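You operate a simulated robot arm through the tools that you are given. There is no shell and no other tool. Be economical: measure what you need, move in short steps, check, and stop when the job is done.

Carry out the task below with a simulated robot arm. There is one attempt and no reset: what you move stays moved.

JOB
Take the felt pad and put it on the silver tray. Put one of the rolled belts from the packing end of the island on the top of the work bench. Put the cedar block that says "knits" from the west end of the south island on the folding end of the long table and the cedar block labelled "coats" on the top of the work bench. Fetch the white dauber brush and set it in the wooden sock tray. Any order will do. Set down upright: felt pad.

It is judged by the outcome, as a careful person would: the job done as asked, and still so three seconds after it is handed in. It fails if anything else is knocked over, pushed out of place, dropped, spilled or broken.

ROBOT AND FRAMES
A 6-joint arm with a two-finger parallel gripper on a trunk, on a base that drives. Base frame: it is fixed to the floor where the robot stands at the start and does not move with it; the origin is under the middle of the robot, x ahead of it, y to its left, z up. Units: m, rad, N and s.
With the tool pointing down near the work surface it reaches from about 0.32 to 0.7 m from the robot's upright axis, wherever it stands. Its first joint turns from -2.897 to 2.897 rad. Places, roughly: cedar block [1.25, 1, 0.75]; felt pad (5x4x5 cm) [0.5, 0, 0.8]; folding end of the long table [2.8, 0.9, 0.8]; rolled belt (8x8x4 cm) [0.7, 0.9, 0.8]; silver tray (19x13x2 cm) [1.6, 3.1, 0.8]; top of the work bench [-0.9, 0.3, 0.8]; white dauber brush (4x4x6 cm) [1.2, 1.4, 0.8]; wooden sock tray (33x19 cm) [3.54, -1.1, 0.78]. Payload 4.1 kg.
Tool frame: the origin (TCP) lies between the finger pads and is the grasp point; the fingertips stand 0.023 m ahead of it; z points along the fingers, y is the line along which they close. Largest opening 0.094 m; finger width 0.038, thickness 0.01; the body of the gripper, 0.054 by 0.096 m, starts 0.039 m behind the TCP.
Orientation is that of the tool frame in the base frame, as a unit quaternion [x, y, z, w]. With the fingers straight down and closing along the base's y, the tool's x points along the base's -x, its y along +y and its z along -z.

CONTROLS
- The arm moves only by the tool send_rows. Its argument "commands" is a list of rows, each an object of numbers (a shift or turn left out is 0, a gripper value left out holds the last): "x", "y", "z": the shift along the tool's x, y, z in units of 40 mm (1.0 is 40 mm); "wx", "wy", "wz": the turn, a rotation vector about the tool's x, y, z in units of 4 degrees (1.0 is 4 degrees); "fingers": the closure, from 0 (fully open) to 1 (shut). In form: [{"x": .., "y": .., "z": .., "wx": .., "wy": .., "wz": .., "fingers": ..}, ...]. A call has 1 to 8 rows; each row shifts and turns the commanded pose from where the row before left it, along the tool's axes as they then stand. A call with a number of a shift or a turn outside -1 to 1 is refused whole. A row lasts 0.2 s, in which the tool goes at most 0.05 m and 0.15 rad; a call with a longer step from one row to the next is refused whole, and so is a gripper value outside its range. Where a pose cannot be reached the arm comes as near as it can. A force on the tool above 40 N (or 10 N above the force at the start of the call, whichever is more), or a blocked arm, ends the call early, and 0.2 s more pass. The fingers move at their own pace (about 0.045 m/s each) and stop on an object; they squeeze with about 35 N. The grip force told is the motor's: it shows also when the fingers shut on nothing. Time passes only in rows, and 0.2 s behind the last, so rows that do not move let the fingers close. The reply holds the time, the measured pose of the TCP, the force on the tool along the base axes, the opening and the grip force, in the units named above and with some noise, with the torque about the TCP (base axes, N m) and any sound that the robot's microphone picked up.
- Cameras (640 x 400 px; columns grow to the right, rows downward): "scene" is now at [-0.0639, 0.0939, 1.4053]; the picture's right is [-1.00, 0.05, -0.00], its down [0.04, 0.81, -0.59] and it looks along [-0.03, -0.59, -0.81] (base axes); focal length 222 px, centre (320, 200). "wrist" rides on the gripper at [0.086, 0.016, -0.074] in the tool frame; the picture's right is [-0.18, 0.98, 0.00], its down [-0.58, -0.11, -0.81] and it looks along [-0.79, -0.15, 0.59] (tool axes); focal length 243 px, centre (320, 200). There is no depth. A picture from a camera that has moved, and an enlarged one, comes with that camera's place and axes in the base frame and with its lens.
- capture(camera): a new picture of that camera. It takes no simulated time.
- slide_trunk(by): slides the trunk up (or, below 0, down) by that many m; the arm and the scene camera ride with it, the base frame stays. It gives what a move gives, with no picture.
- base_move(legs): drives the robot by 1 to 6 legs, each [ahead, turn to the left] in m and rad, along the robot's own axes; the way and the turn of a leg run together, so that a leg with both is an arc; at most 1.5 m and 3.142 rad a leg. The arm and the cameras ride along, it lands a little off, and it stops where it bumps. It gives what a move gives.
- head_to(pan, tilt): turns the head with the scene camera to pan (to the left, within 2.705 rad either way) and tilt (down, from -0.506 to 1.204), counted from straight ahead of the robot. It gives what a move gives.
- close_up(camera, box): a new picture of the part [left, top, right, bottom] of that camera's present view, enlarged. It takes no simulated time.
- sign_off(): hands the job in; it is judged then, once.

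Work in short steps. Places have to be worked out from the pictures, the camera data and where the tool is seen: move nearer, look again, correct. Check each grasp and each placing, and mend what went wrong. You have 165 turns and 128 pictures in all, those below and enlarged ones among them. Open the gripper and draw the arm clear of the work before you hand the job in, unless the task says otherwise; then end with one line.

The tools are called by a JSON object that holds its "fn" and its "kwargs". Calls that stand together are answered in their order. send_rows: Moves the arm, as the interface text tells. Its arguments: {"type":"object","properties":{"commands":{"type":"array","items":{"type":"object","properties":{"x":{"type":"number"},"y":{"type":"number"},"z":{"type":"number"},"wx":{"type":"number"},"wy":{"type":"number"},"wz":{"type":"number"},"fingers":{"type":"number"}}}}},"required":["commands"]} The other tools are called the same way: slide_trunk (by) slides the trunk up or down; base_move (legs) drives the base; head_to (pan, tilt) turns the head that bears the scene camera; capture (camera) takes a picture; close_up (camera, box) takes an enlarged picture of a part of a camera's view; sign_off () hands the job in.

At the start:

```text
time: 0.0
eef_pos: [-0.3744, -0.2003, 1.1298]
tcp_rot: [0.0, 1.0, -0.013, -0.029]
wrist_force: [-0.1, -0.5, -0.6]
wrist_torque: [-0.01, -0.02, -0.06]
gripper_width: 0.0939
grasp_force: 0.1
trunk travel left (down, up): [-0.375, 0.215]
robot x, y, heading: [-0.0003, -0.0008, 0.001]
head pan, tilt: [-1.621, 0.939]
```

scene: 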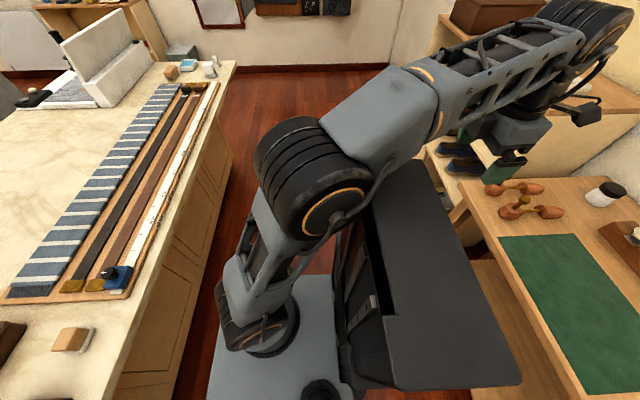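
wrist: 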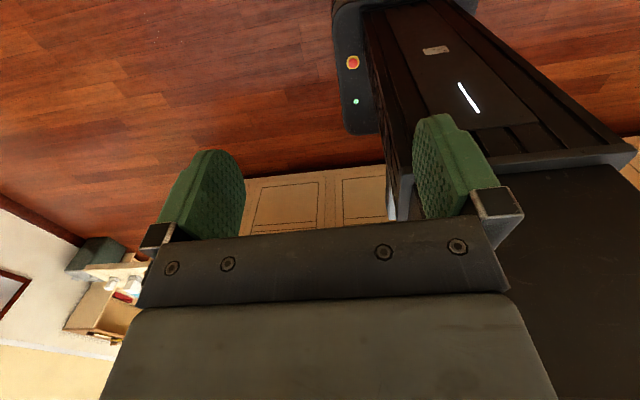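

The camera looks to the robot's right at the moment; I pan the head around to survey the room.

{"fn": "head_to", "kwargs": {"pan": 0.0, "tilt": 0.75}}

{"fn": "capture", "kwargs": {"camera": "scene"}}

{"fn": "head_to", "kwargs": {"pan": 0.9, "tilt": 0.5}}

{"fn": "capture", "kwargs": {"camera": "scene"}}

{"fn": "head_to", "kwargs": {"pan": 2.6, "tilt": 0.7}}

{"fn": "capture", "kwargs": {"camera": "scene"}}

```text
time: 1.7
eef_pos: [-0.373, -0.1998, 1.1313]
tcp_rot: [0.001, 0.999, -0.018, -0.037]
wrist_force: [-0.2, -0.5, -0.3]
wrist_torque: [-0.01, 0.02, -0.01]
gripper_width: 0.0937
grasp_force: 0.1
trunk travel left (down, up): [-0.375, 0.215]
robot x, y, heading: [0.0019, 0.0003, 0.002]
head pan, tilt: [0.0, 0.75]
```

```text
125 pictures are left
camera scene: at [0.0226, 0.1672, 1.4138], right [0.0, -1.0, 0.0], down [-0.68, 0.0, -0.73], along [0.73, 0.0, -0.68], focal length 222 px, centre (320, 200)
```

scene: 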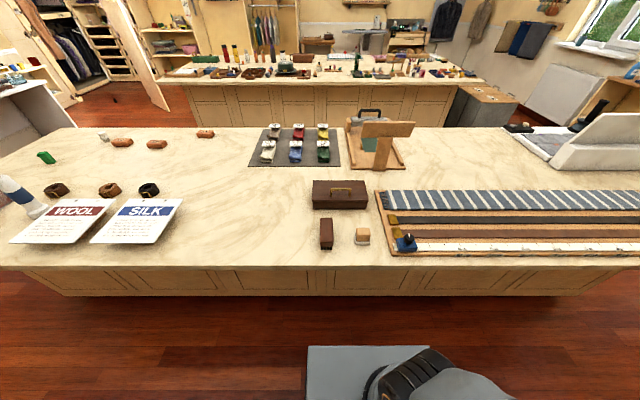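

```text
time: 2.9
eef_pos: [-0.372, -0.1989, 1.1299]
tcp_rot: [0.002, 0.999, -0.016, -0.034]
wrist_force: [0.2, 0.1, 0.1]
wrist_torque: [0.02, -0.03, 0.01]
gripper_width: 0.0942
grasp_force: 0.0
trunk travel left (down, up): [-0.375, 0.215]
robot x, y, heading: [-0.0012, 0.0026, 0.001]
head pan, tilt: [0.901, 0.499]
```

```text
124 pictures are left
camera scene: at [-0.0037, 0.2385, 1.4352], right [0.78, -0.62, 0.0], down [-0.3, -0.38, -0.88], along [0.55, 0.69, -0.48], focal length 222 px, centre (320, 200)
```

scene: 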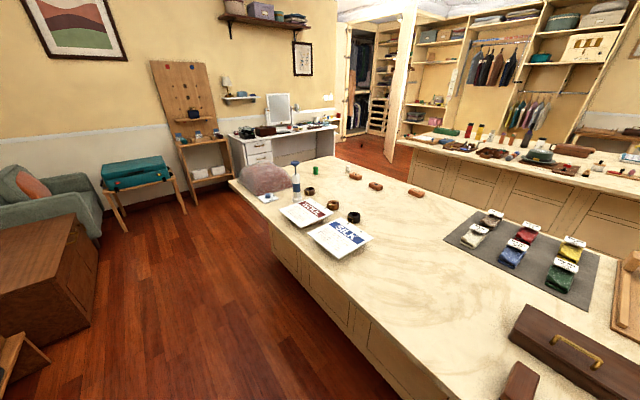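

```text
time: 4.6
eef_pos: [-0.3723, -0.1994, 1.1302]
tcp_rot: [0.001, 0.999, -0.015, -0.033]
wrist_force: [0.1, -0.5, -0.2]
wrist_torque: [0.0, 0.01, -0.02]
gripper_width: 0.0938
grasp_force: 0.0
trunk travel left (down, up): [-0.375, 0.215]
robot x, y, heading: [0.0008, -0.0006, -0.006]
head pan, tilt: [2.601, 0.7]
```

```text
123 pictures are left
camera scene: at [-0.133, 0.211, 1.4178], right [0.52, 0.86, 0.0], down [0.55, -0.33, -0.76], along [-0.66, 0.39, -0.64], focal length 222 px, centre (320, 200)
```

scene: 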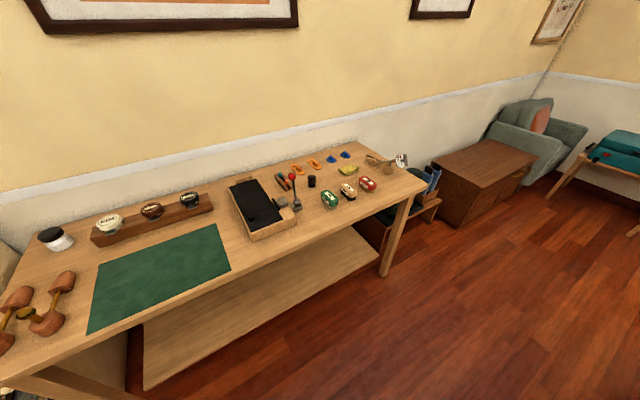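

South island is right ahead, the work bench behind me. I look closer at the west end of the island and at the far table.

{"fn": "head_to", "kwargs": {"pan": 0.6, "tilt": 0.45}}

{"fn": "close_up", "kwargs": {"camera": "scene", "box": [120, 130, 360, 280]}}

{"fn": "head_to", "kwargs": {"pan": -0.1, "tilt": 0.3}}

{"fn": "close_up", "kwargs": {"camera": "scene", "box": [100, 100, 580, 400]}}

{"fn": "head_to", "kwargs": {"pan": -0.6, "tilt": 0.4}}

{"fn": "capture", "kwargs": {"camera": "scene"}}

```text
time: 6.5
eef_pos: [-0.3727, -0.2, 1.1288]
tcp_rot: [0.0, 0.999, -0.016, -0.034]
wrist_force: [-1.0, -0.2, -0.3]
wrist_torque: [0.0, -0.03, 0.01]
gripper_width: 0.0938
grasp_force: 0.1
trunk travel left (down, up): [-0.375, 0.215]
robot x, y, heading: [-0.0015, -0.0007, -0.005]
head pan, tilt: [0.6, 0.45]
```

```text
2.67 times, centred on (240, 205) of scene
camera zoom: at [0.0156, 0.2192, 1.44], right [0.57, -0.82, 0.0], down [-0.36, -0.25, -0.9], along [0.74, 0.51, -0.44], focal length 592 px, centre (533, 187)
```

zoom: 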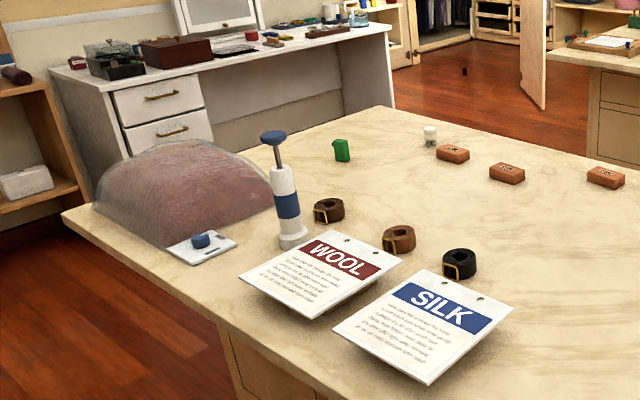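

```text
time: 7.6
eef_pos: [-0.3727, -0.1999, 1.1286]
tcp_rot: [0.001, 0.999, -0.017, -0.034]
wrist_force: [-0.1, -0.5, -0.2]
wrist_torque: [-0.01, 0.0, 0.02]
gripper_width: 0.0941
grasp_force: 0.1
trunk travel left (down, up): [-0.375, 0.215]
robot x, y, heading: [0.0008, 0.002, -0.001]
head pan, tilt: [-0.099, 0.3]
```

```text
1.33 times, centred on (340, 250) of scene
camera zoom: at [0.0327, 0.158, 1.4539], right [-0.1, -1.0, 0.0], down [-0.29, 0.03, -0.96], along [0.95, -0.09, -0.3], focal length 296 px, centre (293, 133)
```

zoom: 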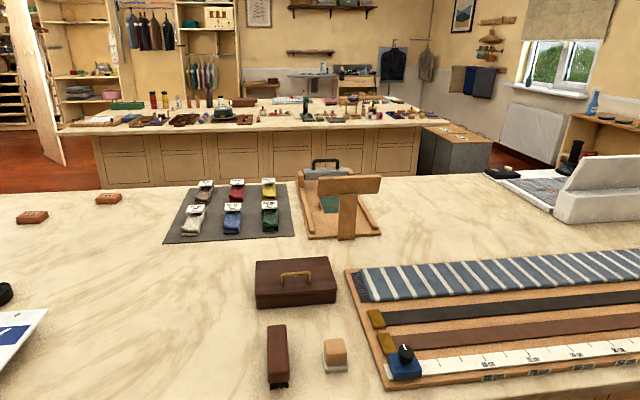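

```text
time: 8.5
eef_pos: [-0.3728, -0.2, 1.1297]
tcp_rot: [0.001, 0.999, -0.016, -0.034]
wrist_force: [-0.4, -0.3, -0.7]
wrist_torque: [0.0, -0.01, -0.02]
gripper_width: 0.0943
grasp_force: 0.2
trunk travel left (down, up): [-0.375, 0.215]
robot x, y, heading: [-0.0004, -0.0017, 0.002]
head pan, tilt: [-0.6, 0.4]
```

```text
120 pictures are left
camera scene: at [0.0162, 0.1149, 1.4447], right [-0.56, -0.83, 0.0], down [-0.32, 0.22, -0.92], along [0.76, -0.52, -0.39], focal length 222 px, centre (320, 200)
```

scene: 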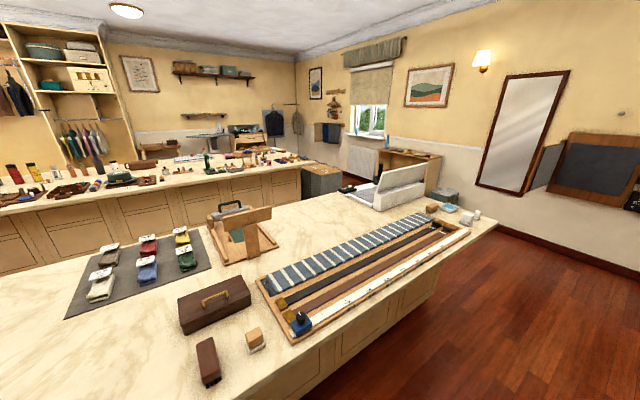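

Black rolled belt is around (0.71, 0.87). I turn to face +y along the corridor and drive so the island is on my right, slightly nearer to it.

{"fn": "base_move", "kwargs": {"legs": [[0, 1.45], [0.82, 0.12]]}}

{"fn": "head_to", "kwargs": {"pan": -1.3, "tilt": 0.8}}

{"fn": "capture", "kwargs": {"camera": "scene"}}

```text
time: 16.5
eef_pos: [0.2453, 0.4479, 1.1293]
tcp_rot: [0.708, -0.705, 0.034, 0.013]
wrist_force: [0.2, 0.9, 0.2]
wrist_torque: [-0.01, -0.01, 0.0]
gripper_width: 0.0937
grasp_force: 0.1
trunk travel left (down, up): [-0.375, 0.215]
robot x, y, heading: [0.0426, 0.8195, 1.577]
head pan, tilt: [-0.6, 0.4]
```

```text
time: 17.6
eef_pos: [0.2448, 0.4502, 1.1305]
tcp_rot: [0.709, -0.704, 0.036, 0.013]
wrist_force: [-1.1, -0.3, -0.5]
wrist_torque: [0.03, 0.02, 0.03]
gripper_width: 0.0941
grasp_force: 0.0
trunk travel left (down, up): [-0.375, 0.215]
robot x, y, heading: [0.0442, 0.8197, 1.577]
head pan, tilt: [-1.3, 0.799]
```

```text
119 pictures are left
camera scene: at [-0.0453, 0.7815, 1.4094], right [0.27, -0.96, 0.0], down [-0.69, -0.2, -0.7], along [0.67, 0.19, -0.72], focal length 222 px, centre (320, 200)
```

scene: 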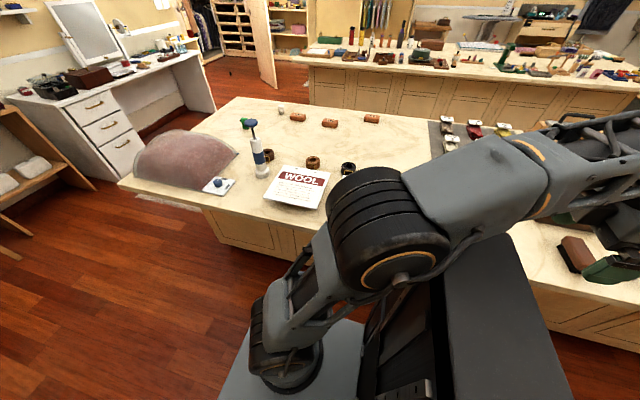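

Tool is at (0.245, 0.45). I swing it towards the black belt, staying high, straightening the small tilt on the way.

{"fn": "send_rows", "kwargs": {"commands": [{"x": -0.73, "y": -0.81, "wx": -0.43}, {"x": -0.73, "y": -0.81, "wy": -0.97}, {"x": -0.73, "y": -0.81}, {"x": -0.73, "y": -0.81}, {"x": -0.73, "y": -0.81}, {"x": -0.73, "y": -0.81}, {"x": -0.73, "y": -0.81}]}}

{"fn": "send_rows", "kwargs": {"commands": [{"x": -0.73, "y": -0.7}, {"x": -0.73, "y": -0.7}, {"x": -0.73, "y": -0.7}, {"x": -0.73, "y": -0.7}, {"x": -0.73, "y": -0.7}, {"z": 0.7}, {"z": 0.7}]}}

{"fn": "capture", "kwargs": {"camera": "wrist"}}

{"fn": "capture", "kwargs": {"camera": "scene"}}

```text
time: 19.2
eef_pos: [0.472, 0.654, 1.1265]
tcp_rot: [0.708, -0.706, 0.0, 0.0]
wrist_force: [-0.1, -0.6, 0.0]
wrist_torque: [0.0, 0.01, 0.01]
gripper_width: 0.0941
grasp_force: 0.1
trunk travel left (down, up): [-0.375, 0.215]
robot x, y, heading: [0.0467, 0.8205, 1.575]
head pan, tilt: [-1.3, 0.799]
```

```text
time: 20.8
eef_pos: [0.5893, 0.7955, 1.06]
tcp_rot: [0.708, -0.706, 0.001, -0.001]
wrist_force: [0.3, -0.6, 0.0]
wrist_torque: [0.0, -0.03, 0.01]
gripper_width: 0.0942
grasp_force: 0.0
out of reach, approached as far as the arm can: row 4, 5
trunk travel left (down, up): [-0.375, 0.215]
robot x, y, heading: [0.0429, 0.8159, 1.579]
head pan, tilt: [-1.3, 0.799]
```

```text
118 pictures are left
camera wrist: at [0.5739, 0.7092, 1.1339], right [-0.98, 0.18, 0.0], down [0.1, 0.58, 0.81], along [0.15, 0.79, -0.59], focal length 243 px, centre (320, 200)
```

wrist: 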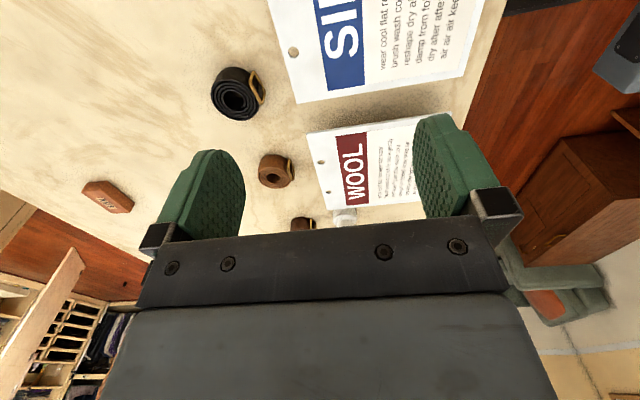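

```text
117 pictures are left
camera scene: at [-0.0457, 0.7814, 1.4093], right [0.27, -0.96, 0.0], down [-0.69, -0.2, -0.7], along [0.67, 0.19, -0.72], focal length 222 px, centre (320, 200)
```

scene: 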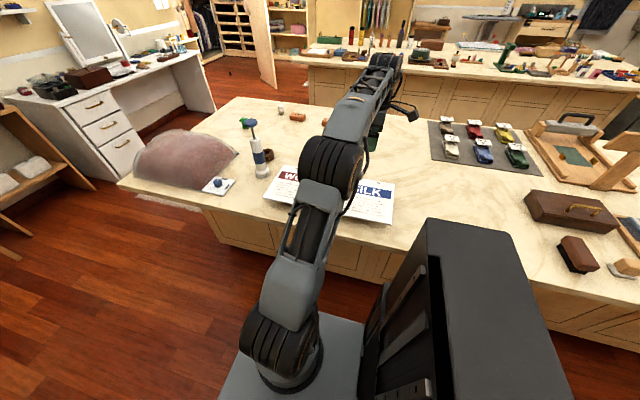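

The black belt shows at about (0.73, 0.875). The arm reaches farther lower down, so I descend while extending towards it.

{"fn": "send_rows", "kwargs": {"commands": [{"z": 0.8}, {"z": 0.8, "x": -0.4}, {"z": 0.8, "x": -0.4, "y": -0.4}, {"y": -0.6, "x": -0.4, "z": 0.4}, {"y": -0.8, "x": -0.4}, {"y": -0.8, "x": -0.4}]}}

{"fn": "capture", "kwargs": {"camera": "wrist"}}

```text
time: 22.2
eef_pos: [0.6721, 0.8761, 0.9415]
tcp_rot: [0.709, -0.705, 0.0, 0.0]
wrist_force: [0.1, -0.6, 0.1]
wrist_torque: [-0.02, 0.02, -0.03]
gripper_width: 0.094
grasp_force: 0.1
out of reach, approached as far as the arm can: row 6
trunk travel left (down, up): [-0.375, 0.215]
robot x, y, heading: [0.0439, 0.8192, 1.573]
head pan, tilt: [-1.3, 0.799]
```

```text
116 pictures are left
camera wrist: at [0.6573, 0.7904, 1.0163], right [-0.98, 0.18, 0.0], down [0.11, 0.58, 0.81], along [0.14, 0.79, -0.59], focal length 243 px, centre (320, 200)
```

wrist: 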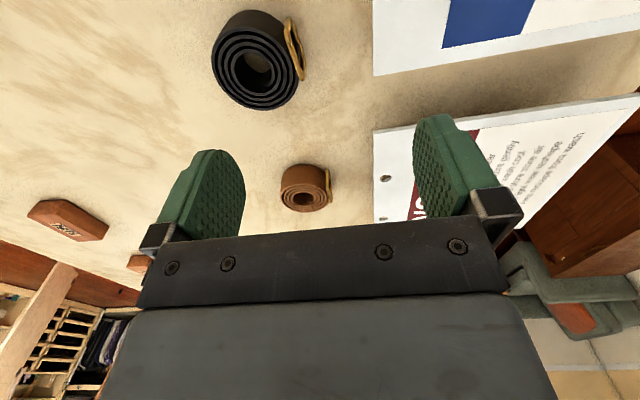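

Belt centre about (0.722, 0.873), 7.5 cm wide with buckle. I lower a bit and extend above it, then look again.

{"fn": "send_rows", "kwargs": {"commands": [{"z": 0.8}, {"z": 0.7, "y": -0.6}, {"y": -0.65, "x": 0.08}, {}]}}

{"fn": "capture", "kwargs": {"camera": "wrist"}}

```text
time: 23.2
eef_pos: [0.6845, 0.875, 0.8787]
tcp_rot: [0.708, -0.706, 0.001, -0.001]
wrist_force: [-0.6, 0.8, -0.4]
wrist_torque: [0.0, 0.01, -0.01]
gripper_width: 0.0942
grasp_force: 0.0
out of reach, approached as far as the arm can: row 2, 3
trunk travel left (down, up): [-0.375, 0.215]
robot x, y, heading: [0.0449, 0.8233, 1.576]
head pan, tilt: [-1.3, 0.799]
```

```text
115 pictures are left
camera wrist: at [0.6699, 0.7887, 0.9528], right [-0.98, 0.18, 0.0], down [0.11, 0.58, 0.81], along [0.15, 0.79, -0.59], focal length 243 px, centre (320, 200)
```

wrist: 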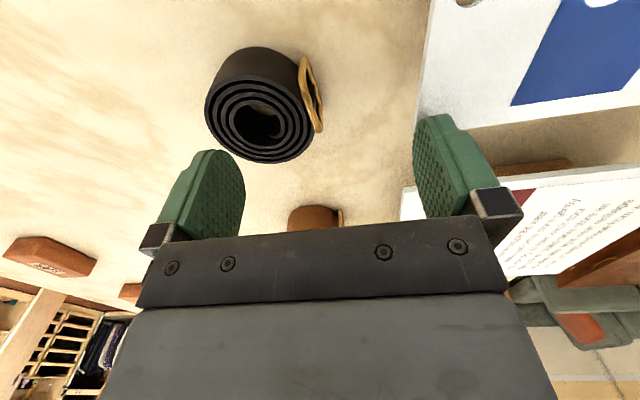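

Reach at this height stops at x≈0.685. I raise the trunk so the shoulder is level with the wrist, which should lengthen the reach, then descend again.

{"fn": "slide_trunk", "kwargs": {"by": 0.15}}

{"fn": "send_rows", "kwargs": {"commands": [{"z": 0.9}, {"z": 0.9}, {"z": 0.9}, {"y": -0.5, "z": 0.9}, {"y": -0.45}, {}]}}

{"fn": "capture", "kwargs": {"camera": "wrist"}}

```text
time: 24.9
eef_pos: [0.6852, 0.8757, 1.0303]
tcp_rot: [0.708, -0.706, 0.0, -0.001]
wrist_force: [-0.4, 0.5, 0.2]
wrist_torque: [0.03, 0.03, -0.02]
gripper_width: 0.0941
grasp_force: 0.1
trunk travel left (down, up): [-0.525, 0.065]
robot x, y, heading: [0.0437, 0.8183, 1.579]
head pan, tilt: [-1.3, 0.799]
```

```text
time: 26.3
eef_pos: [0.6947, 0.8755, 0.8865]
tcp_rot: [0.708, -0.706, 0.0, -0.001]
wrist_force: [-0.6, -0.3, 0.2]
wrist_torque: [-0.03, 0.01, 0.0]
gripper_width: 0.0942
grasp_force: 0.1
out of reach, approached as far as the arm can: row 4, 5
trunk travel left (down, up): [-0.525, 0.065]
robot x, y, heading: [0.0417, 0.8177, 1.577]
head pan, tilt: [-1.3, 0.799]
```

```text
114 pictures are left
camera wrist: at [0.6797, 0.789, 0.9605], right [-0.98, 0.18, 0.0], down [0.11, 0.58, 0.81], along [0.15, 0.79, -0.59], focal length 243 px, centre (320, 200)
```

wrist: 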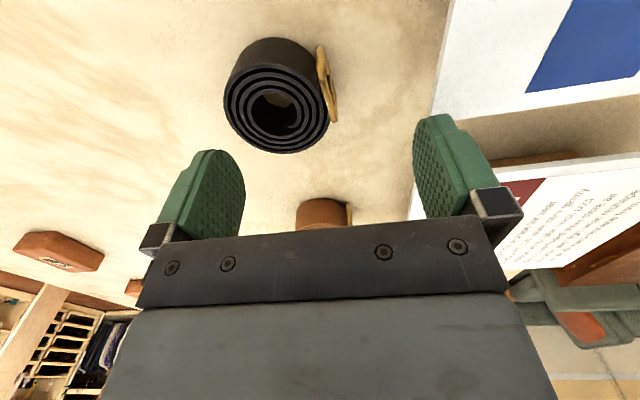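

Still 3 cm short, so I lift the tool and shuffle the base about 4.5 cm closer to the island with a gentle reverse S-curve and straight return.

{"fn": "send_rows", "kwargs": {"commands": [{"z": -0.9, "y": 0.5}, {"z": -0.9, "y": 0.5}, {"z": -0.9, "y": 0.5}, {"z": -0.9, "y": 0.5}, {"z": -0.9}]}}

{"fn": "base_move", "kwargs": {"legs": [[-0.3, 0.15], [-0.3, -0.15], [0.6, 0]]}}

```text
time: 27.5
eef_pos: [0.6135, 0.8768, 1.0677]
tcp_rot: [0.708, -0.707, 0.001, -0.001]
wrist_force: [-0.6, 0.3, -0.3]
wrist_torque: [-0.01, 0.01, -0.06]
gripper_width: 0.0939
grasp_force: 0.0
trunk travel left (down, up): [-0.525, 0.065]
robot x, y, heading: [0.0433, 0.8207, 1.583]
head pan, tilt: [-1.3, 0.799]
```

```text
time: 34.2
eef_pos: [0.6594, 0.8801, 1.0651]
tcp_rot: [0.708, -0.706, 0.001, -0.001]
wrist_force: [0.0, 0.0, -0.6]
wrist_torque: [-0.01, 0.0, -0.01]
gripper_width: 0.0943
grasp_force: 0.0
trunk travel left (down, up): [-0.525, 0.065]
robot x, y, heading: [0.0868, 0.828, 1.575]
head pan, tilt: [-1.3, 0.799]
```

Now at x=0.087, closer. I go above the belt (0.723, 0.876) at z≈0.87 and check.

{"fn": "send_rows", "kwargs": {"commands": [{"z": 0.97}, {"z": 0.97}, {"z": 0.97, "y": -0.4}, {"z": 0.97, "y": -0.4}, {"z": 0.97, "y": -0.4}, {"y": -0.4, "x": 0.1}, {}]}}

{"fn": "capture", "kwargs": {"camera": "wrist"}}

```text
time: 35.8
eef_pos: [0.7246, 0.8764, 0.8719]
tcp_rot: [0.708, -0.706, 0.0, -0.002]
wrist_force: [0.2, 0.3, -0.3]
wrist_torque: [0.02, 0.01, 0.0]
gripper_width: 0.0938
grasp_force: 0.2
trunk travel left (down, up): [-0.525, 0.065]
robot x, y, heading: [0.0862, 0.8269, 1.573]
head pan, tilt: [-1.3, 0.799]
```

```text
113 pictures are left
camera wrist: at [0.7086, 0.7906, 0.9454], right [-0.98, 0.18, 0.0], down [0.11, 0.58, 0.81], along [0.15, 0.79, -0.59], focal length 243 px, centre (320, 200)
```

wrist: 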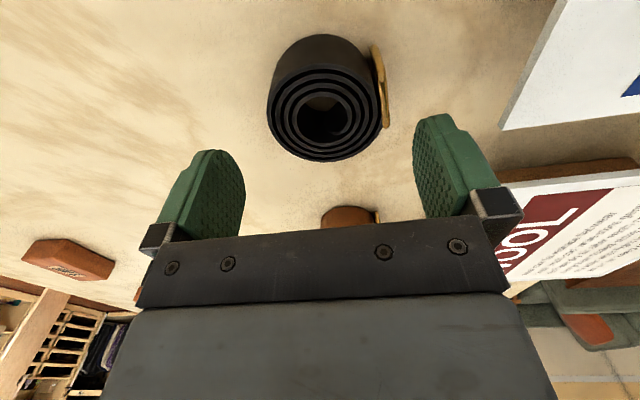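

The belt is centred under the fingers within a few mm. I shift 4 mm, descend to z≈0.808 and close.

{"fn": "send_rows", "kwargs": {"commands": [{"y": 0.1, "z": 0.4}, {"z": 0.4}, {"z": 0.4}, {"z": 0.4}, {}]}}

{"fn": "send_rows", "kwargs": {"commands": [{"fingers": 1}, {"fingers": 1}, {"fingers": 1}, {"fingers": 1}]}}

{"fn": "capture", "kwargs": {"camera": "wrist"}}

```text
time: 36.8
eef_pos: [0.7202, 0.8776, 0.8231]
tcp_rot: [0.709, -0.706, 0.002, -0.003]
wrist_force: [-17.6, 0.3, 19.1]
wrist_torque: [0.1, 1.44, 0.12]
gripper_width: 0.0943
grasp_force: 0.5
trunk travel left (down, up): [-0.525, 0.065]
robot x, y, heading: [0.0866, 0.8264, 1.575]
head pan, tilt: [-1.3, 0.799]
stopped in row 4: the force on the tool passed its limit (the readings are from after the stop); the commanded pose is now the measured one
```

```text
time: 37.3
eef_pos: [0.7207, 0.8764, 0.8237]
tcp_rot: [0.709, -0.706, 0.003, -0.002]
wrist_force: [-6.5, -0.3, 15.2]
wrist_torque: [0.13, 0.81, 0.13]
gripper_width: 0.0692
grasp_force: 22.4
trunk travel left (down, up): [-0.525, 0.065]
robot x, y, heading: [0.0885, 0.8287, 1.575]
head pan, tilt: [-1.3, 0.799]
stopped in row 2: the force on the tool passed its limit (the readings are from after the stop); the commanded pose is now the measured one
```

```text
112 pictures are left
camera wrist: at [0.706, 0.7905, 0.897], right [-0.98, 0.18, -0.01], down [0.1, 0.58, 0.81], along [0.15, 0.79, -0.59], focal length 243 px, centre (320, 200)
```

wrist: 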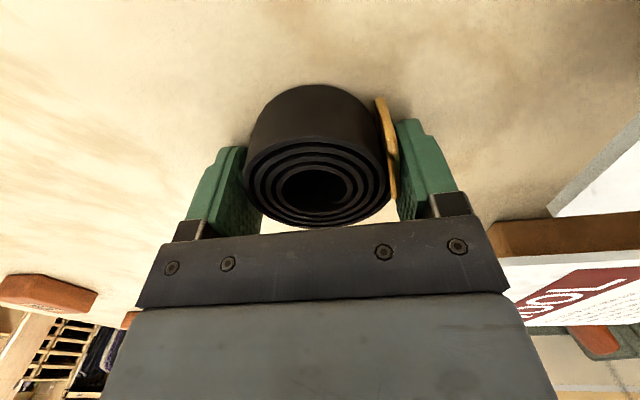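

The grip closed on the belt at 69 mm. I lift a little to ease the contact and check the hold.

{"fn": "send_rows", "kwargs": {"commands": [{"fingers": 1}, {"fingers": 1}, {"fingers": 1, "z": -0.3}, {"z": -0.6}, {"z": -0.9}, {"z": -0.9}]}}

{"fn": "capture", "kwargs": {"camera": "wrist"}}

```text
time: 38.7
eef_pos: [0.722, 0.8749, 0.9283]
tcp_rot: [0.707, -0.707, 0.001, -0.001]
wrist_force: [0.1, -0.2, -1.2]
wrist_torque: [0.0, -0.02, 0.03]
gripper_width: 0.0693
grasp_force: 34.9
trunk travel left (down, up): [-0.525, 0.065]
robot x, y, heading: [0.0934, 0.8278, 1.572]
head pan, tilt: [-1.3, 0.799]
```

```text
111 pictures are left
camera wrist: at [0.7068, 0.7895, 1.0021], right [-0.98, 0.18, 0.0], down [0.11, 0.58, 0.81], along [0.15, 0.79, -0.59], focal length 243 px, centre (320, 200)
```

wrist: 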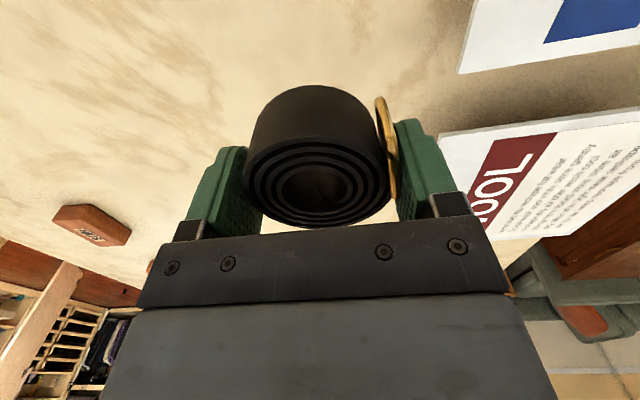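

Belt is held firmly. I raise and retract, then back the base away from the island so I can turn round to the work bench.

{"fn": "send_rows", "kwargs": {"commands": [{"z": -0.9, "y": 0.6}, {"z": -0.9, "y": 0.6}, {"z": -0.9, "y": 0.6}, {"z": -0.9, "y": 0.8}, {"y": 1}, {"y": 1}]}}

{"fn": "base_move", "kwargs": {"legs": [[-0.3, -0.15], [-0.45, 0], [-0.3, 0.15]]}}

{"fn": "base_move", "kwargs": {"legs": [[0, -3.14]]}}

```text
time: 40.1
eef_pos: [0.5373, 0.8762, 1.0717]
tcp_rot: [0.708, -0.707, 0.002, -0.002]
wrist_force: [-0.2, -0.1, -1.7]
wrist_torque: [0.02, 0.0, -0.01]
gripper_width: 0.0688
grasp_force: 34.3
trunk travel left (down, up): [-0.525, 0.065]
robot x, y, heading: [0.0882, 0.826, 1.573]
head pan, tilt: [-1.3, 0.799]
```

```text
time: 46.1
eef_pos: [0.4294, -0.1628, 1.072]
tcp_rot: [0.707, -0.707, 0.001, -0.001]
wrist_force: [-0.1, -0.6, -2.4]
wrist_torque: [0.03, -0.01, 0.01]
gripper_width: 0.0689
grasp_force: 35.3
trunk travel left (down, up): [-0.525, 0.065]
robot x, y, heading: [-0.0227, -0.2119, 1.575]
head pan, tilt: [-1.3, 0.799]
```

```text
time: 53.8
eef_pos: [-0.4701, -0.2648, 1.071]
tcp_rot: [0.706, 0.708, -0.001, -0.002]
wrist_force: [-1.0, -0.6, -1.6]
wrist_torque: [-0.02, 0.0, -0.01]
gripper_width: 0.0691
grasp_force: 35.4
trunk travel left (down, up): [-0.525, 0.065]
robot x, y, heading: [-0.0152, -0.2155, -1.562]
head pan, tilt: [-1.3, 0.799]
```

Turned. Now I reverse along the bench with a small shift towards it, then look at it.

{"fn": "base_move", "kwargs": {"legs": [[-0.25, 0.2], [-0.25, -0.2]]}}

{"fn": "capture", "kwargs": {"camera": "scene"}}

{"fn": "capture", "kwargs": {"camera": "wrist"}}

```text
time: 57.1
eef_pos: [-0.522, 0.2323, 1.0708]
tcp_rot: [0.704, 0.71, -0.001, -0.001]
wrist_force: [0.5, 0.9, -1.8]
wrist_torque: [0.0, -0.02, -0.01]
gripper_width: 0.069
grasp_force: 34.9
trunk travel left (down, up): [-0.525, 0.065]
robot x, y, heading: [-0.0742, 0.2827, -1.565]
head pan, tilt: [-1.3, 0.799]
```

```text
110 pictures are left
camera scene: at [0.0143, 0.3255, 1.5593], right [-0.28, 0.96, 0.0], down [0.69, 0.2, -0.7], along [-0.67, -0.19, -0.72], focal length 222 px, centre (320, 200)
```

scene: 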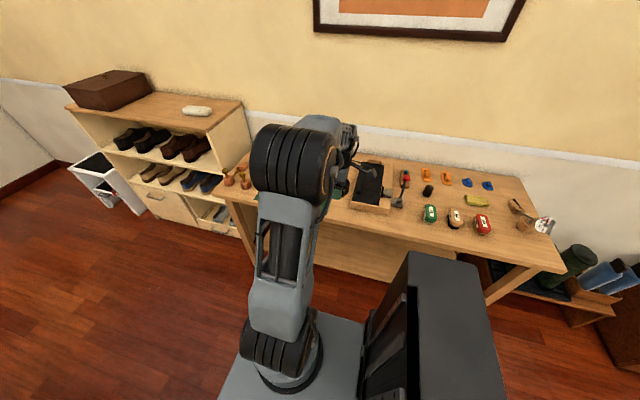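

```text
109 pictures are left
camera wrist: at [-0.5062, 0.3193, 1.1447], right [0.98, -0.18, 0.0], down [-0.1, -0.58, 0.81], along [-0.15, -0.79, -0.59], focal length 243 px, centre (320, 200)
```

wrist: 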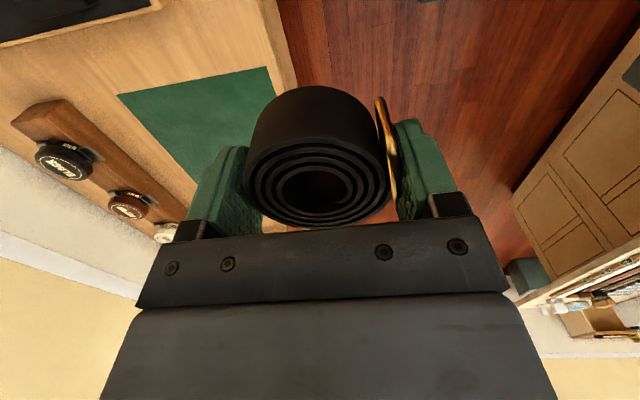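

Free wood between the mat (ends y≈0.17) and the box (starts y≈0.265, x<-0.70): I aim to set the belt at (-0.65, 0.22). Move above and lower to z≈0.88.

{"fn": "send_rows", "kwargs": {"commands": [{"y": -0.8, "x": -0.3}, {"y": -0.8}, {"y": -0.8, "z": 0.5}, {"y": -0.8, "z": 0.5}, {"z": 0.97}, {"z": 0.97}, {"z": 0.97}, {"z": 0.7}]}}

{"fn": "capture", "kwargs": {"camera": "wrist"}}

{"fn": "capture", "kwargs": {"camera": "scene"}}

```text
time: 58.9
eef_pos: [-0.6534, 0.2206, 0.8866]
tcp_rot: [0.705, 0.709, -0.001, -0.001]
wrist_force: [0.5, 0.0, -2.5]
wrist_torque: [0.0, 0.01, 0.01]
gripper_width: 0.069
grasp_force: 35.0
trunk travel left (down, up): [-0.525, 0.065]
robot x, y, heading: [-0.074, 0.2815, -1.557]
head pan, tilt: [-1.3, 0.799]
```

```text
108 pictures are left
camera wrist: at [-0.6349, 0.3066, 0.96], right [0.98, -0.18, 0.0], down [-0.1, -0.58, 0.81], along [-0.15, -0.79, -0.59], focal length 243 px, centre (320, 200)
```

wrist: 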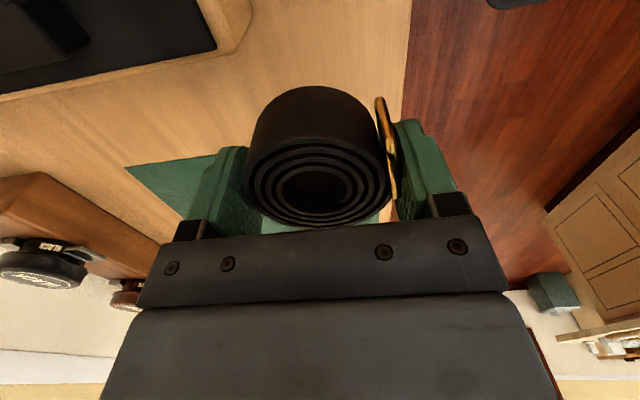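

```text
107 pictures are left
camera scene: at [0.014, 0.3249, 1.5594], right [-0.28, 0.96, 0.0], down [0.69, 0.2, -0.7], along [-0.67, -0.19, -0.72], focal length 222 px, centre (320, 200)
```

scene: 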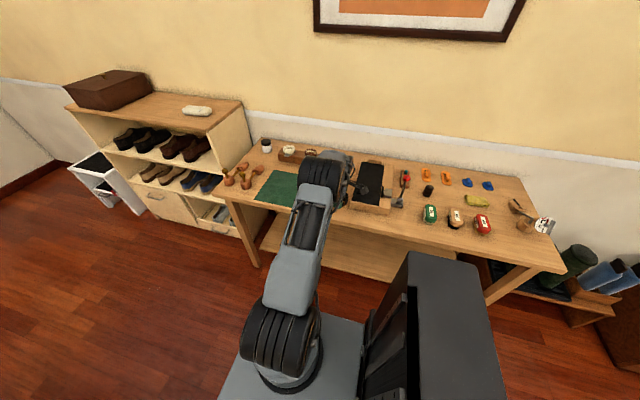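

Position looks good. I lower in small steps until contact.

{"fn": "send_rows", "kwargs": {"commands": [{"z": 0.4}, {"z": 0.4}, {"z": 0.4}, {"z": 0.2}, {"z": 0.2}, {"z": 0.2}, {"z": 0.2}, {"z": 0.2}]}}

{"fn": "capture", "kwargs": {"camera": "wrist"}}

```text
time: 60.3
eef_pos: [-0.6527, 0.2209, 0.822]
tcp_rot: [0.705, 0.709, -0.004, -0.004]
wrist_force: [13.6, 1.1, 19.6]
wrist_torque: [-0.07, -1.19, 0.04]
gripper_width: 0.0693
grasp_force: 34.6
trunk travel left (down, up): [-0.525, 0.065]
robot x, y, heading: [-0.0711, 0.283, -1.567]
head pan, tilt: [-1.3, 0.799]
stopped in row 7: the force on the tool passed its limit (the readings are from after the stop); the commanded pose is now the measured one
```

```text
106 pictures are left
camera wrist: at [-0.6348, 0.3065, 0.8971], right [0.98, -0.18, -0.01], down [-0.1, -0.58, 0.81], along [-0.15, -0.79, -0.59], focal length 243 px, centre (320, 200)
```

wrist: 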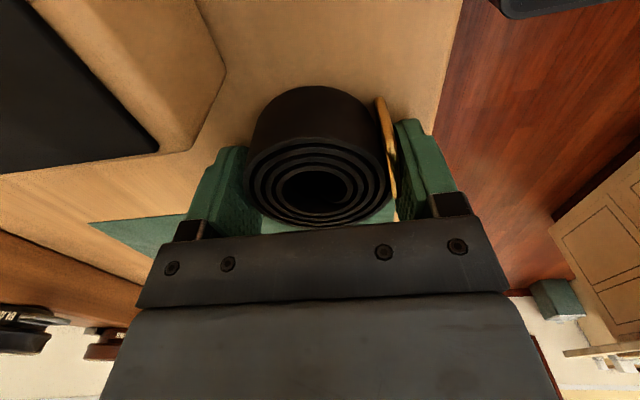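

Contact at TCP 0.822 – same as at grasp, so tabletops are at z≈0.80. I back off 1 mm, open and lift away.

{"fn": "send_rows", "kwargs": {"commands": [{"z": -0.03, "fingers": 0.6}, {"fingers": 0.4}, {"fingers": 0}, {"fingers": 0}, {"fingers": 0}, {"fingers": 0}]}}

{"fn": "send_rows", "kwargs": {"commands": [{"z": -0.5}, {"z": -0.9}, {"z": -0.9}, {"z": -0.9}, {"z": -0.9}, {"z": -0.9, "y": 0.5}, {"z": -0.5, "y": 1}, {"y": 1}]}}

{"fn": "capture", "kwargs": {"camera": "wrist"}}

```text
time: 61.7
eef_pos: [-0.6578, 0.2201, 0.8233]
tcp_rot: [0.705, 0.709, -0.006, -0.007]
wrist_force: [-22.2, 0.4, 24.1]
wrist_torque: [-0.03, -0.67, -0.05]
gripper_width: 0.0843
grasp_force: 0.1
trunk travel left (down, up): [-0.525, 0.065]
robot x, y, heading: [-0.0732, 0.2827, -1.562]
head pan, tilt: [-1.3, 0.799]
```

```text
time: 63.5
eef_pos: [-0.5511, 0.2195, 1.0417]
tcp_rot: [0.704, 0.71, -0.003, -0.003]
wrist_force: [0.5, 0.4, -0.4]
wrist_torque: [0.0, -0.02, -0.01]
gripper_width: 0.0939
grasp_force: 0.1
trunk travel left (down, up): [-0.525, 0.065]
robot x, y, heading: [-0.0765, 0.2844, -1.562]
head pan, tilt: [-1.3, 0.799]
```

```text
105 pictures are left
camera wrist: at [-0.5335, 0.3057, 1.1151], right [0.98, -0.18, -0.01], down [-0.1, -0.58, 0.81], along [-0.15, -0.79, -0.59], focal length 243 px, centre (320, 200)
```

wrist: 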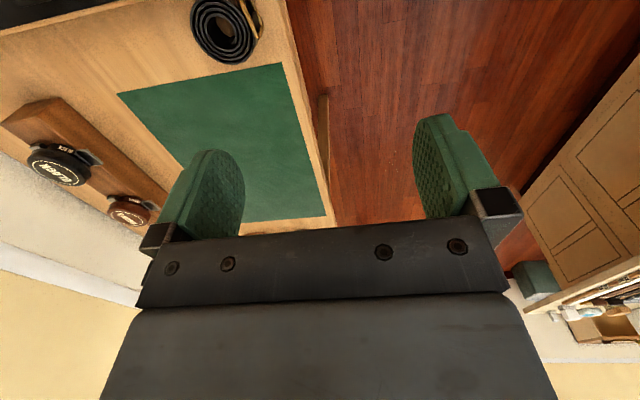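

The belt stands on the bench. The opening was briefly obstructed, so I check the box beside it from the scene camera.

{"fn": "close_up", "kwargs": {"camera": "scene", "box": [220, 130, 460, 280]}}

```text
2.67 times, centred on (340, 205) of scene
camera zoom: at [0.015, 0.3249, 1.5593], right [-0.28, 0.96, 0.0], down [0.69, 0.2, -0.7], along [-0.67, -0.19, -0.72], focal length 592 px, centre (267, 187)
```

zoom: 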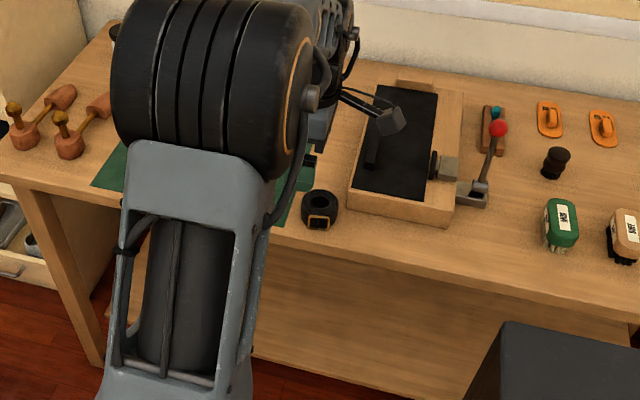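

All is in place on the bench. Next the felt pad near (0.49, 0.02): turn the base round to have the arm on the island side, then back up to it.

{"fn": "base_move", "kwargs": {"legs": [[0, 3.14], [-0.33, 0]]}}

{"fn": "capture", "kwargs": {"camera": "wrist"}}

{"fn": "capture", "kwargs": {"camera": "scene"}}

```text
time: 73.0
eef_pos: [0.398, 0.0004, 1.0427]
tcp_rot: [-0.696, 0.718, -0.003, 0.004]
wrist_force: [-0.3, 0.1, 0.5]
wrist_torque: [0.02, 0.01, -0.04]
gripper_width: 0.0939
grasp_force: 0.0
trunk travel left (down, up): [-0.525, 0.065]
robot x, y, heading: [-0.0813, -0.0488, 1.543]
head pan, tilt: [-1.3, 0.799]
```

```text
103 pictures are left
camera wrist: at [0.3794, -0.0851, 1.1147], right [-0.98, 0.21, -0.01], down [0.12, 0.58, 0.81], along [0.18, 0.79, -0.59], focal length 243 px, centre (320, 200)
```

wrist: 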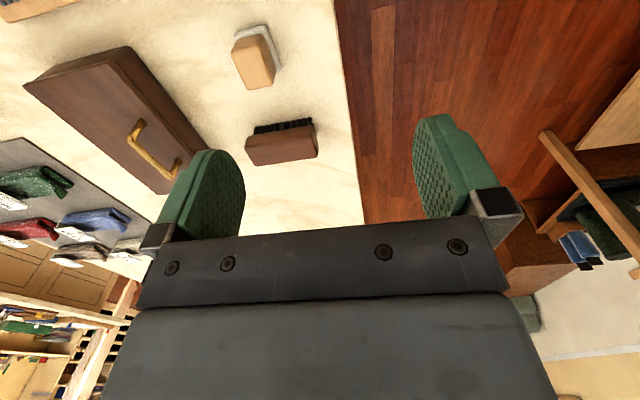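

```text
102 pictures are left
camera scene: at [-0.1722, -0.0827, 1.5593], right [0.24, -0.97, 0.0], down [-0.7, -0.17, -0.7], along [0.68, 0.17, -0.72], focal length 222 px, centre (320, 200)
```

scene: 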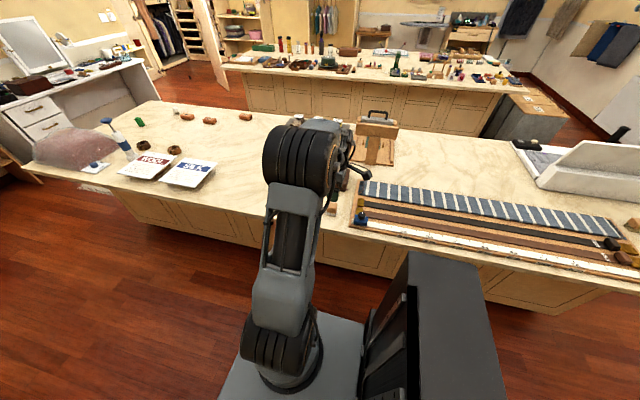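

Felt pad centre judged at (0.48, 0.02). Move above and down to z≈0.92 for a closer look.

{"fn": "send_rows", "kwargs": {"commands": [{"y": -0.7, "x": -0.2, "z": 0.6}, {"y": -0.7, "x": -0.2, "z": 0.6}, {"y": -0.64, "x": -0.16, "z": 0.6}, {"z": 0.6}, {"z": 0.6}, {}]}}

{"fn": "capture", "kwargs": {"camera": "wrist"}}

```text
time: 74.4
eef_pos: [0.4823, 0.0201, 0.9219]
tcp_rot: [-0.696, 0.719, -0.003, 0.003]
wrist_force: [0.0, -0.2, 0.4]
wrist_torque: [0.01, -0.02, -0.02]
gripper_width: 0.0939
grasp_force: 0.1
trunk travel left (down, up): [-0.525, 0.065]
robot x, y, heading: [-0.0824, -0.0456, 1.545]
head pan, tilt: [-1.3, 0.799]
```

```text
101 pictures are left
camera wrist: at [0.4633, -0.0651, 0.9947], right [-0.98, 0.21, -0.01], down [0.12, 0.58, 0.81], along [0.18, 0.79, -0.59], focal length 243 px, centre (320, 200)
```

wrist: 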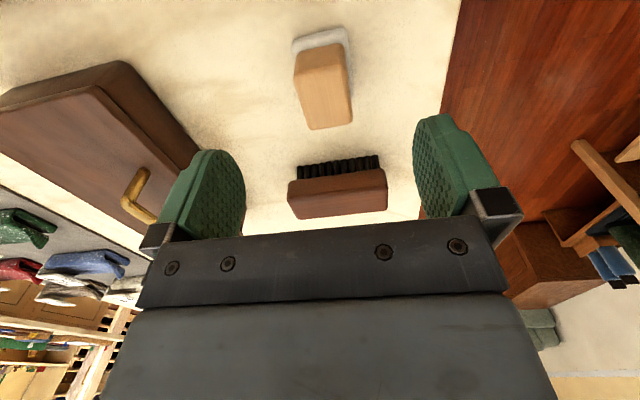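

Centred within 4 mm. Descend to z≈0.83 and close on it.

{"fn": "send_rows", "kwargs": {"commands": [{"y": 0.1, "z": 0.5}, {"z": 0.5}, {"z": 0.5}, {"z": 0.5}, {"z": 0.3}, {}]}}

{"fn": "send_rows", "kwargs": {"commands": [{"fingers": 1}, {"fingers": 1}, {"fingers": 1}, {"fingers": 1}, {"fingers": 1}]}}

{"fn": "capture", "kwargs": {"camera": "wrist"}}

```text
time: 75.8
eef_pos: [0.4784, 0.0201, 0.83]
tcp_rot: [-0.696, 0.718, -0.004, 0.004]
wrist_force: [0.1, -0.2, -0.1]
wrist_torque: [-0.01, 0.0, -0.02]
gripper_width: 0.0938
grasp_force: 0.1
trunk travel left (down, up): [-0.525, 0.065]
robot x, y, heading: [-0.0817, -0.0467, 1.545]
head pan, tilt: [-1.3, 0.799]
```

```text
time: 77.0
eef_pos: [0.4792, 0.0206, 0.8297]
tcp_rot: [-0.696, 0.718, -0.004, 0.004]
wrist_force: [-0.3, 0.8, 0.0]
wrist_torque: [0.02, -0.01, -0.01]
gripper_width: 0.0389
grasp_force: 34.4
trunk travel left (down, up): [-0.525, 0.065]
robot x, y, heading: [-0.0834, -0.0467, 1.544]
head pan, tilt: [-1.3, 0.799]
```

```text
100 pictures are left
camera wrist: at [0.4596, -0.0653, 0.9031], right [-0.98, 0.21, -0.01], down [0.12, 0.58, 0.81], along [0.18, 0.79, -0.59], focal length 243 px, centre (320, 200)
```

wrist: 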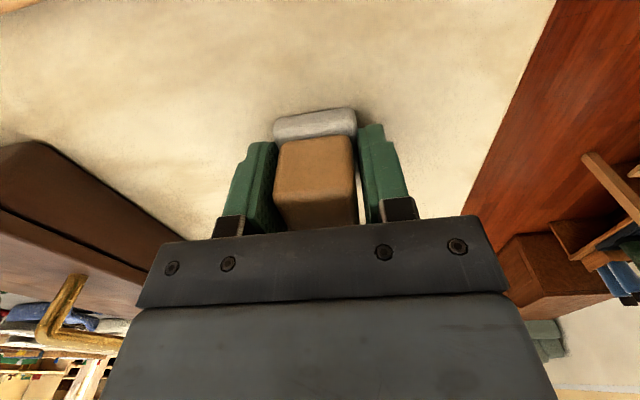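

Felt pad gripped (39 mm). I lift high, retract, and drive round the west end of the island.

{"fn": "send_rows", "kwargs": {"commands": [{"z": -0.5}, {"z": -0.9}, {"z": -0.9}, {"z": -0.9, "y": 0.5}, {"z": -0.9, "y": 0.5}, {"z": -0.9, "y": 0.6}, {"z": -0.9, "y": 0.6}, {"y": 0.6}]}}

{"fn": "base_move", "kwargs": {"legs": [[1.4, 0.03], [0.85, 0]]}}

{"fn": "base_move", "kwargs": {"legs": [[0, 1.57]]}}

{"fn": "capture", "kwargs": {"camera": "scene"}}

{"fn": "capture", "kwargs": {"camera": "wrist"}}

```text
time: 78.8
eef_pos: [0.3646, 0.0227, 1.0645]
tcp_rot: [-0.696, 0.718, -0.004, 0.003]
wrist_force: [-0.7, -1.0, 0.0]
wrist_torque: [0.04, 0.01, 0.02]
gripper_width: 0.0389
grasp_force: 34.7
trunk travel left (down, up): [-0.525, 0.065]
robot x, y, heading: [-0.085, -0.0468, 1.544]
head pan, tilt: [-1.3, 0.799]
```

```text
time: 89.8
eef_pos: [0.3868, 2.265, 1.065]
tcp_rot: [-0.702, 0.712, -0.004, 0.004]
wrist_force: [0.1, 0.1, -0.5]
wrist_torque: [-0.01, -0.01, 0.01]
gripper_width: 0.0389
grasp_force: 35.0
trunk travel left (down, up): [-0.525, 0.065]
robot x, y, heading: [-0.0596, 2.1896, 1.566]
head pan, tilt: [-1.3, 0.799]
```

```text
time: 94.0
eef_pos: [-0.13, 2.6353, 1.0657]
tcp_rot: [1.0, -0.015, 0.001, -0.005]
wrist_force: [0.4, 0.6, -0.9]
wrist_torque: [-0.01, 0.0, -0.03]
gripper_width: 0.039
grasp_force: 35.3
trunk travel left (down, up): [-0.525, 0.065]
robot x, y, heading: [-0.0573, 2.1875, 3.119]
head pan, tilt: [-1.3, 0.799]
```

```text
99 pictures are left
camera scene: at [-0.0232, 2.0994, 1.5594], right [0.97, 0.24, 0.0], down [0.17, -0.7, -0.7], along [-0.17, 0.68, -0.72], focal length 222 px, centre (320, 200)
```

scene: 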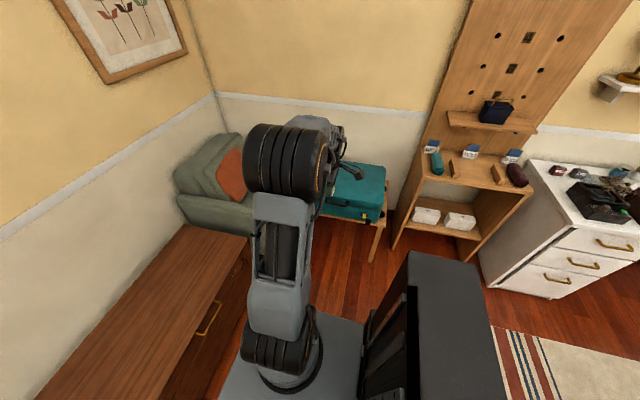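

```text
98 pictures are left
camera wrist: at [-0.0434, 2.616, 1.1386], right [-0.21, -0.98, -0.01], down [-0.58, 0.12, 0.81], along [-0.79, 0.18, -0.59], focal length 243 px, centre (320, 200)
```

wrist: 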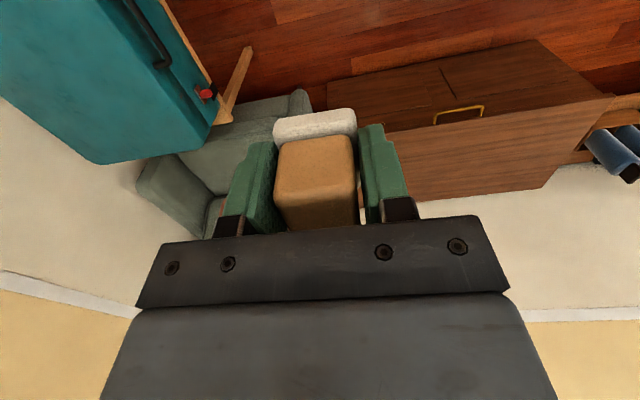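

I pan the head to look at the vanity and the tray.

{"fn": "head_to", "kwargs": {"pan": -2.2, "tilt": 0.45}}

{"fn": "capture", "kwargs": {"camera": "scene"}}

```text
time: 95.2
eef_pos: [-0.1303, 2.6352, 1.0653]
tcp_rot: [1.0, -0.015, 0.001, -0.005]
wrist_force: [-0.1, 0.5, -0.2]
wrist_torque: [0.0, 0.0, 0.03]
gripper_width: 0.0389
grasp_force: 34.9
trunk travel left (down, up): [-0.525, 0.065]
robot x, y, heading: [-0.0589, 2.1903, 3.113]
head pan, tilt: [-2.201, 0.45]
```

```text
97 pictures are left
camera scene: at [0.0524, 2.0942, 1.5898], right [0.79, -0.61, 0.0], down [-0.26, -0.35, -0.9], along [0.55, 0.71, -0.44], focal length 222 px, centre (320, 200)
```

scene: 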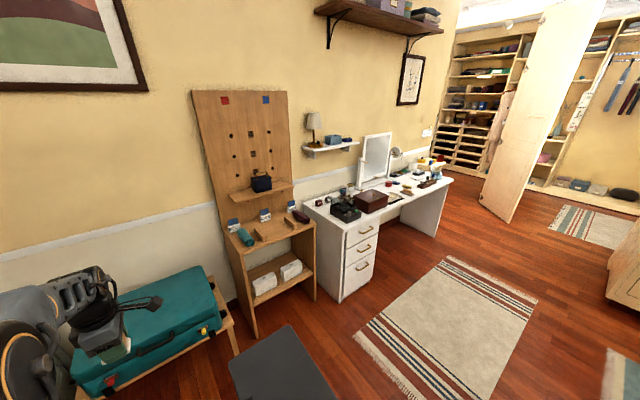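

{"fn": "close_up", "kwargs": {"camera": "scene", "box": [300, 130, 460, 230]}}

```text
4.00 times, centred on (380, 180) of scene
camera zoom: at [0.0524, 2.0942, 1.5898], right [0.79, -0.61, 0.0], down [-0.26, -0.35, -0.9], along [0.55, 0.71, -0.44], focal length 889 px, centre (80, 280)
```

zoom: 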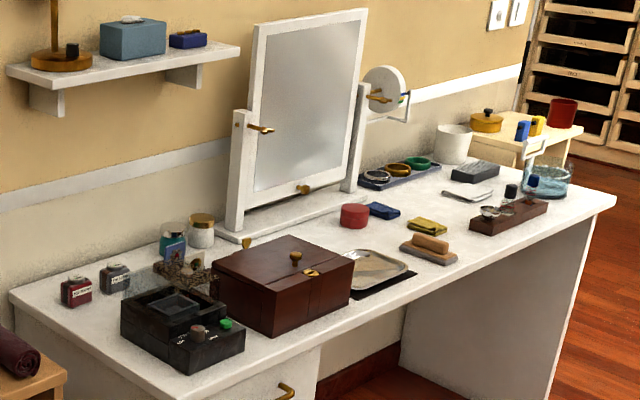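

Vanity front edge at y≈2.94, tray near (1.56, 3.04). I reverse along it with the arm on the vanity side, shifting to y≈2.48.

{"fn": "base_move", "kwargs": {"legs": [[-0.4, 0.3], [-0.7, 0], [-0.4, -0.27], [-0.13, 0]]}}

{"fn": "head_to", "kwargs": {"pan": -1.4, "tilt": 0.8}}

{"fn": "capture", "kwargs": {"camera": "scene"}}

{"fn": "capture", "kwargs": {"camera": "wrist"}}

```text
time: 104.1
eef_pos: [1.4473, 2.9288, 1.0649]
tcp_rot: [1.0, 0.003, 0.0, -0.005]
wrist_force: [0.1, -0.2, 0.2]
wrist_torque: [-0.02, 0.02, -0.01]
gripper_width: 0.0389
grasp_force: 34.9
trunk travel left (down, up): [-0.525, 0.065]
robot x, y, heading: [1.5337, 2.4856, -3.133]
head pan, tilt: [-2.201, 0.45]
```

```text
time: 105.2
eef_pos: [1.4477, 2.9283, 1.0659]
tcp_rot: [1.0, 0.001, 0.0, -0.005]
wrist_force: [0.2, -0.2, 0.7]
wrist_torque: [0.02, 0.02, -0.03]
gripper_width: 0.0389
grasp_force: 35.0
trunk travel left (down, up): [-0.525, 0.065]
robot x, y, heading: [1.5292, 2.4862, -3.13]
head pan, tilt: [-1.4, 0.799]
```

```text
95 pictures are left
camera scene: at [1.5795, 2.3992, 1.5594], right [0.98, 0.18, 0.0], down [0.13, -0.71, -0.7], along [-0.13, 0.69, -0.72], focal length 222 px, centre (320, 200)
```

scene: 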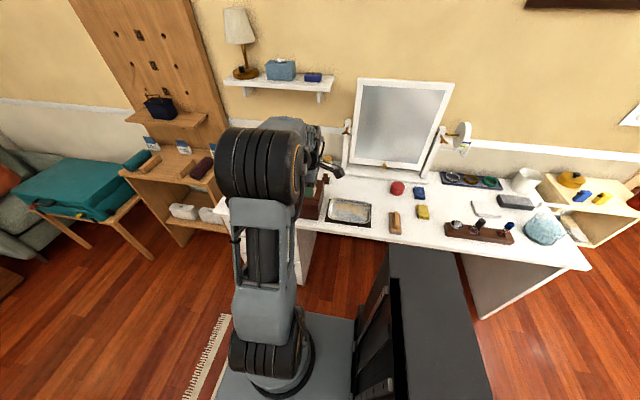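

```text
94 pictures are left
camera wrist: at [1.5344, 2.9127, 1.1385], right [-0.18, -0.98, -0.01], down [-0.58, 0.1, 0.81], along [-0.79, 0.15, -0.59], focal length 243 px, centre (320, 200)
```

wrist: 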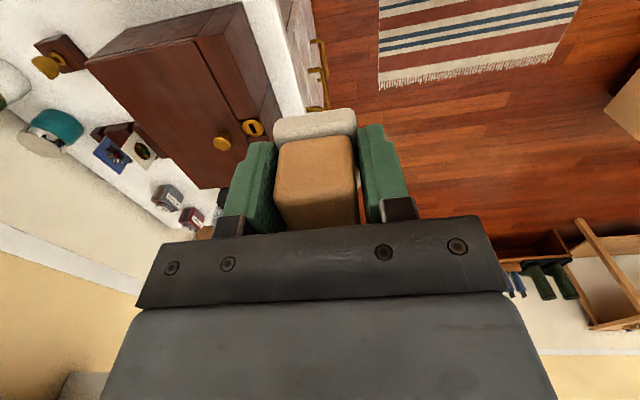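

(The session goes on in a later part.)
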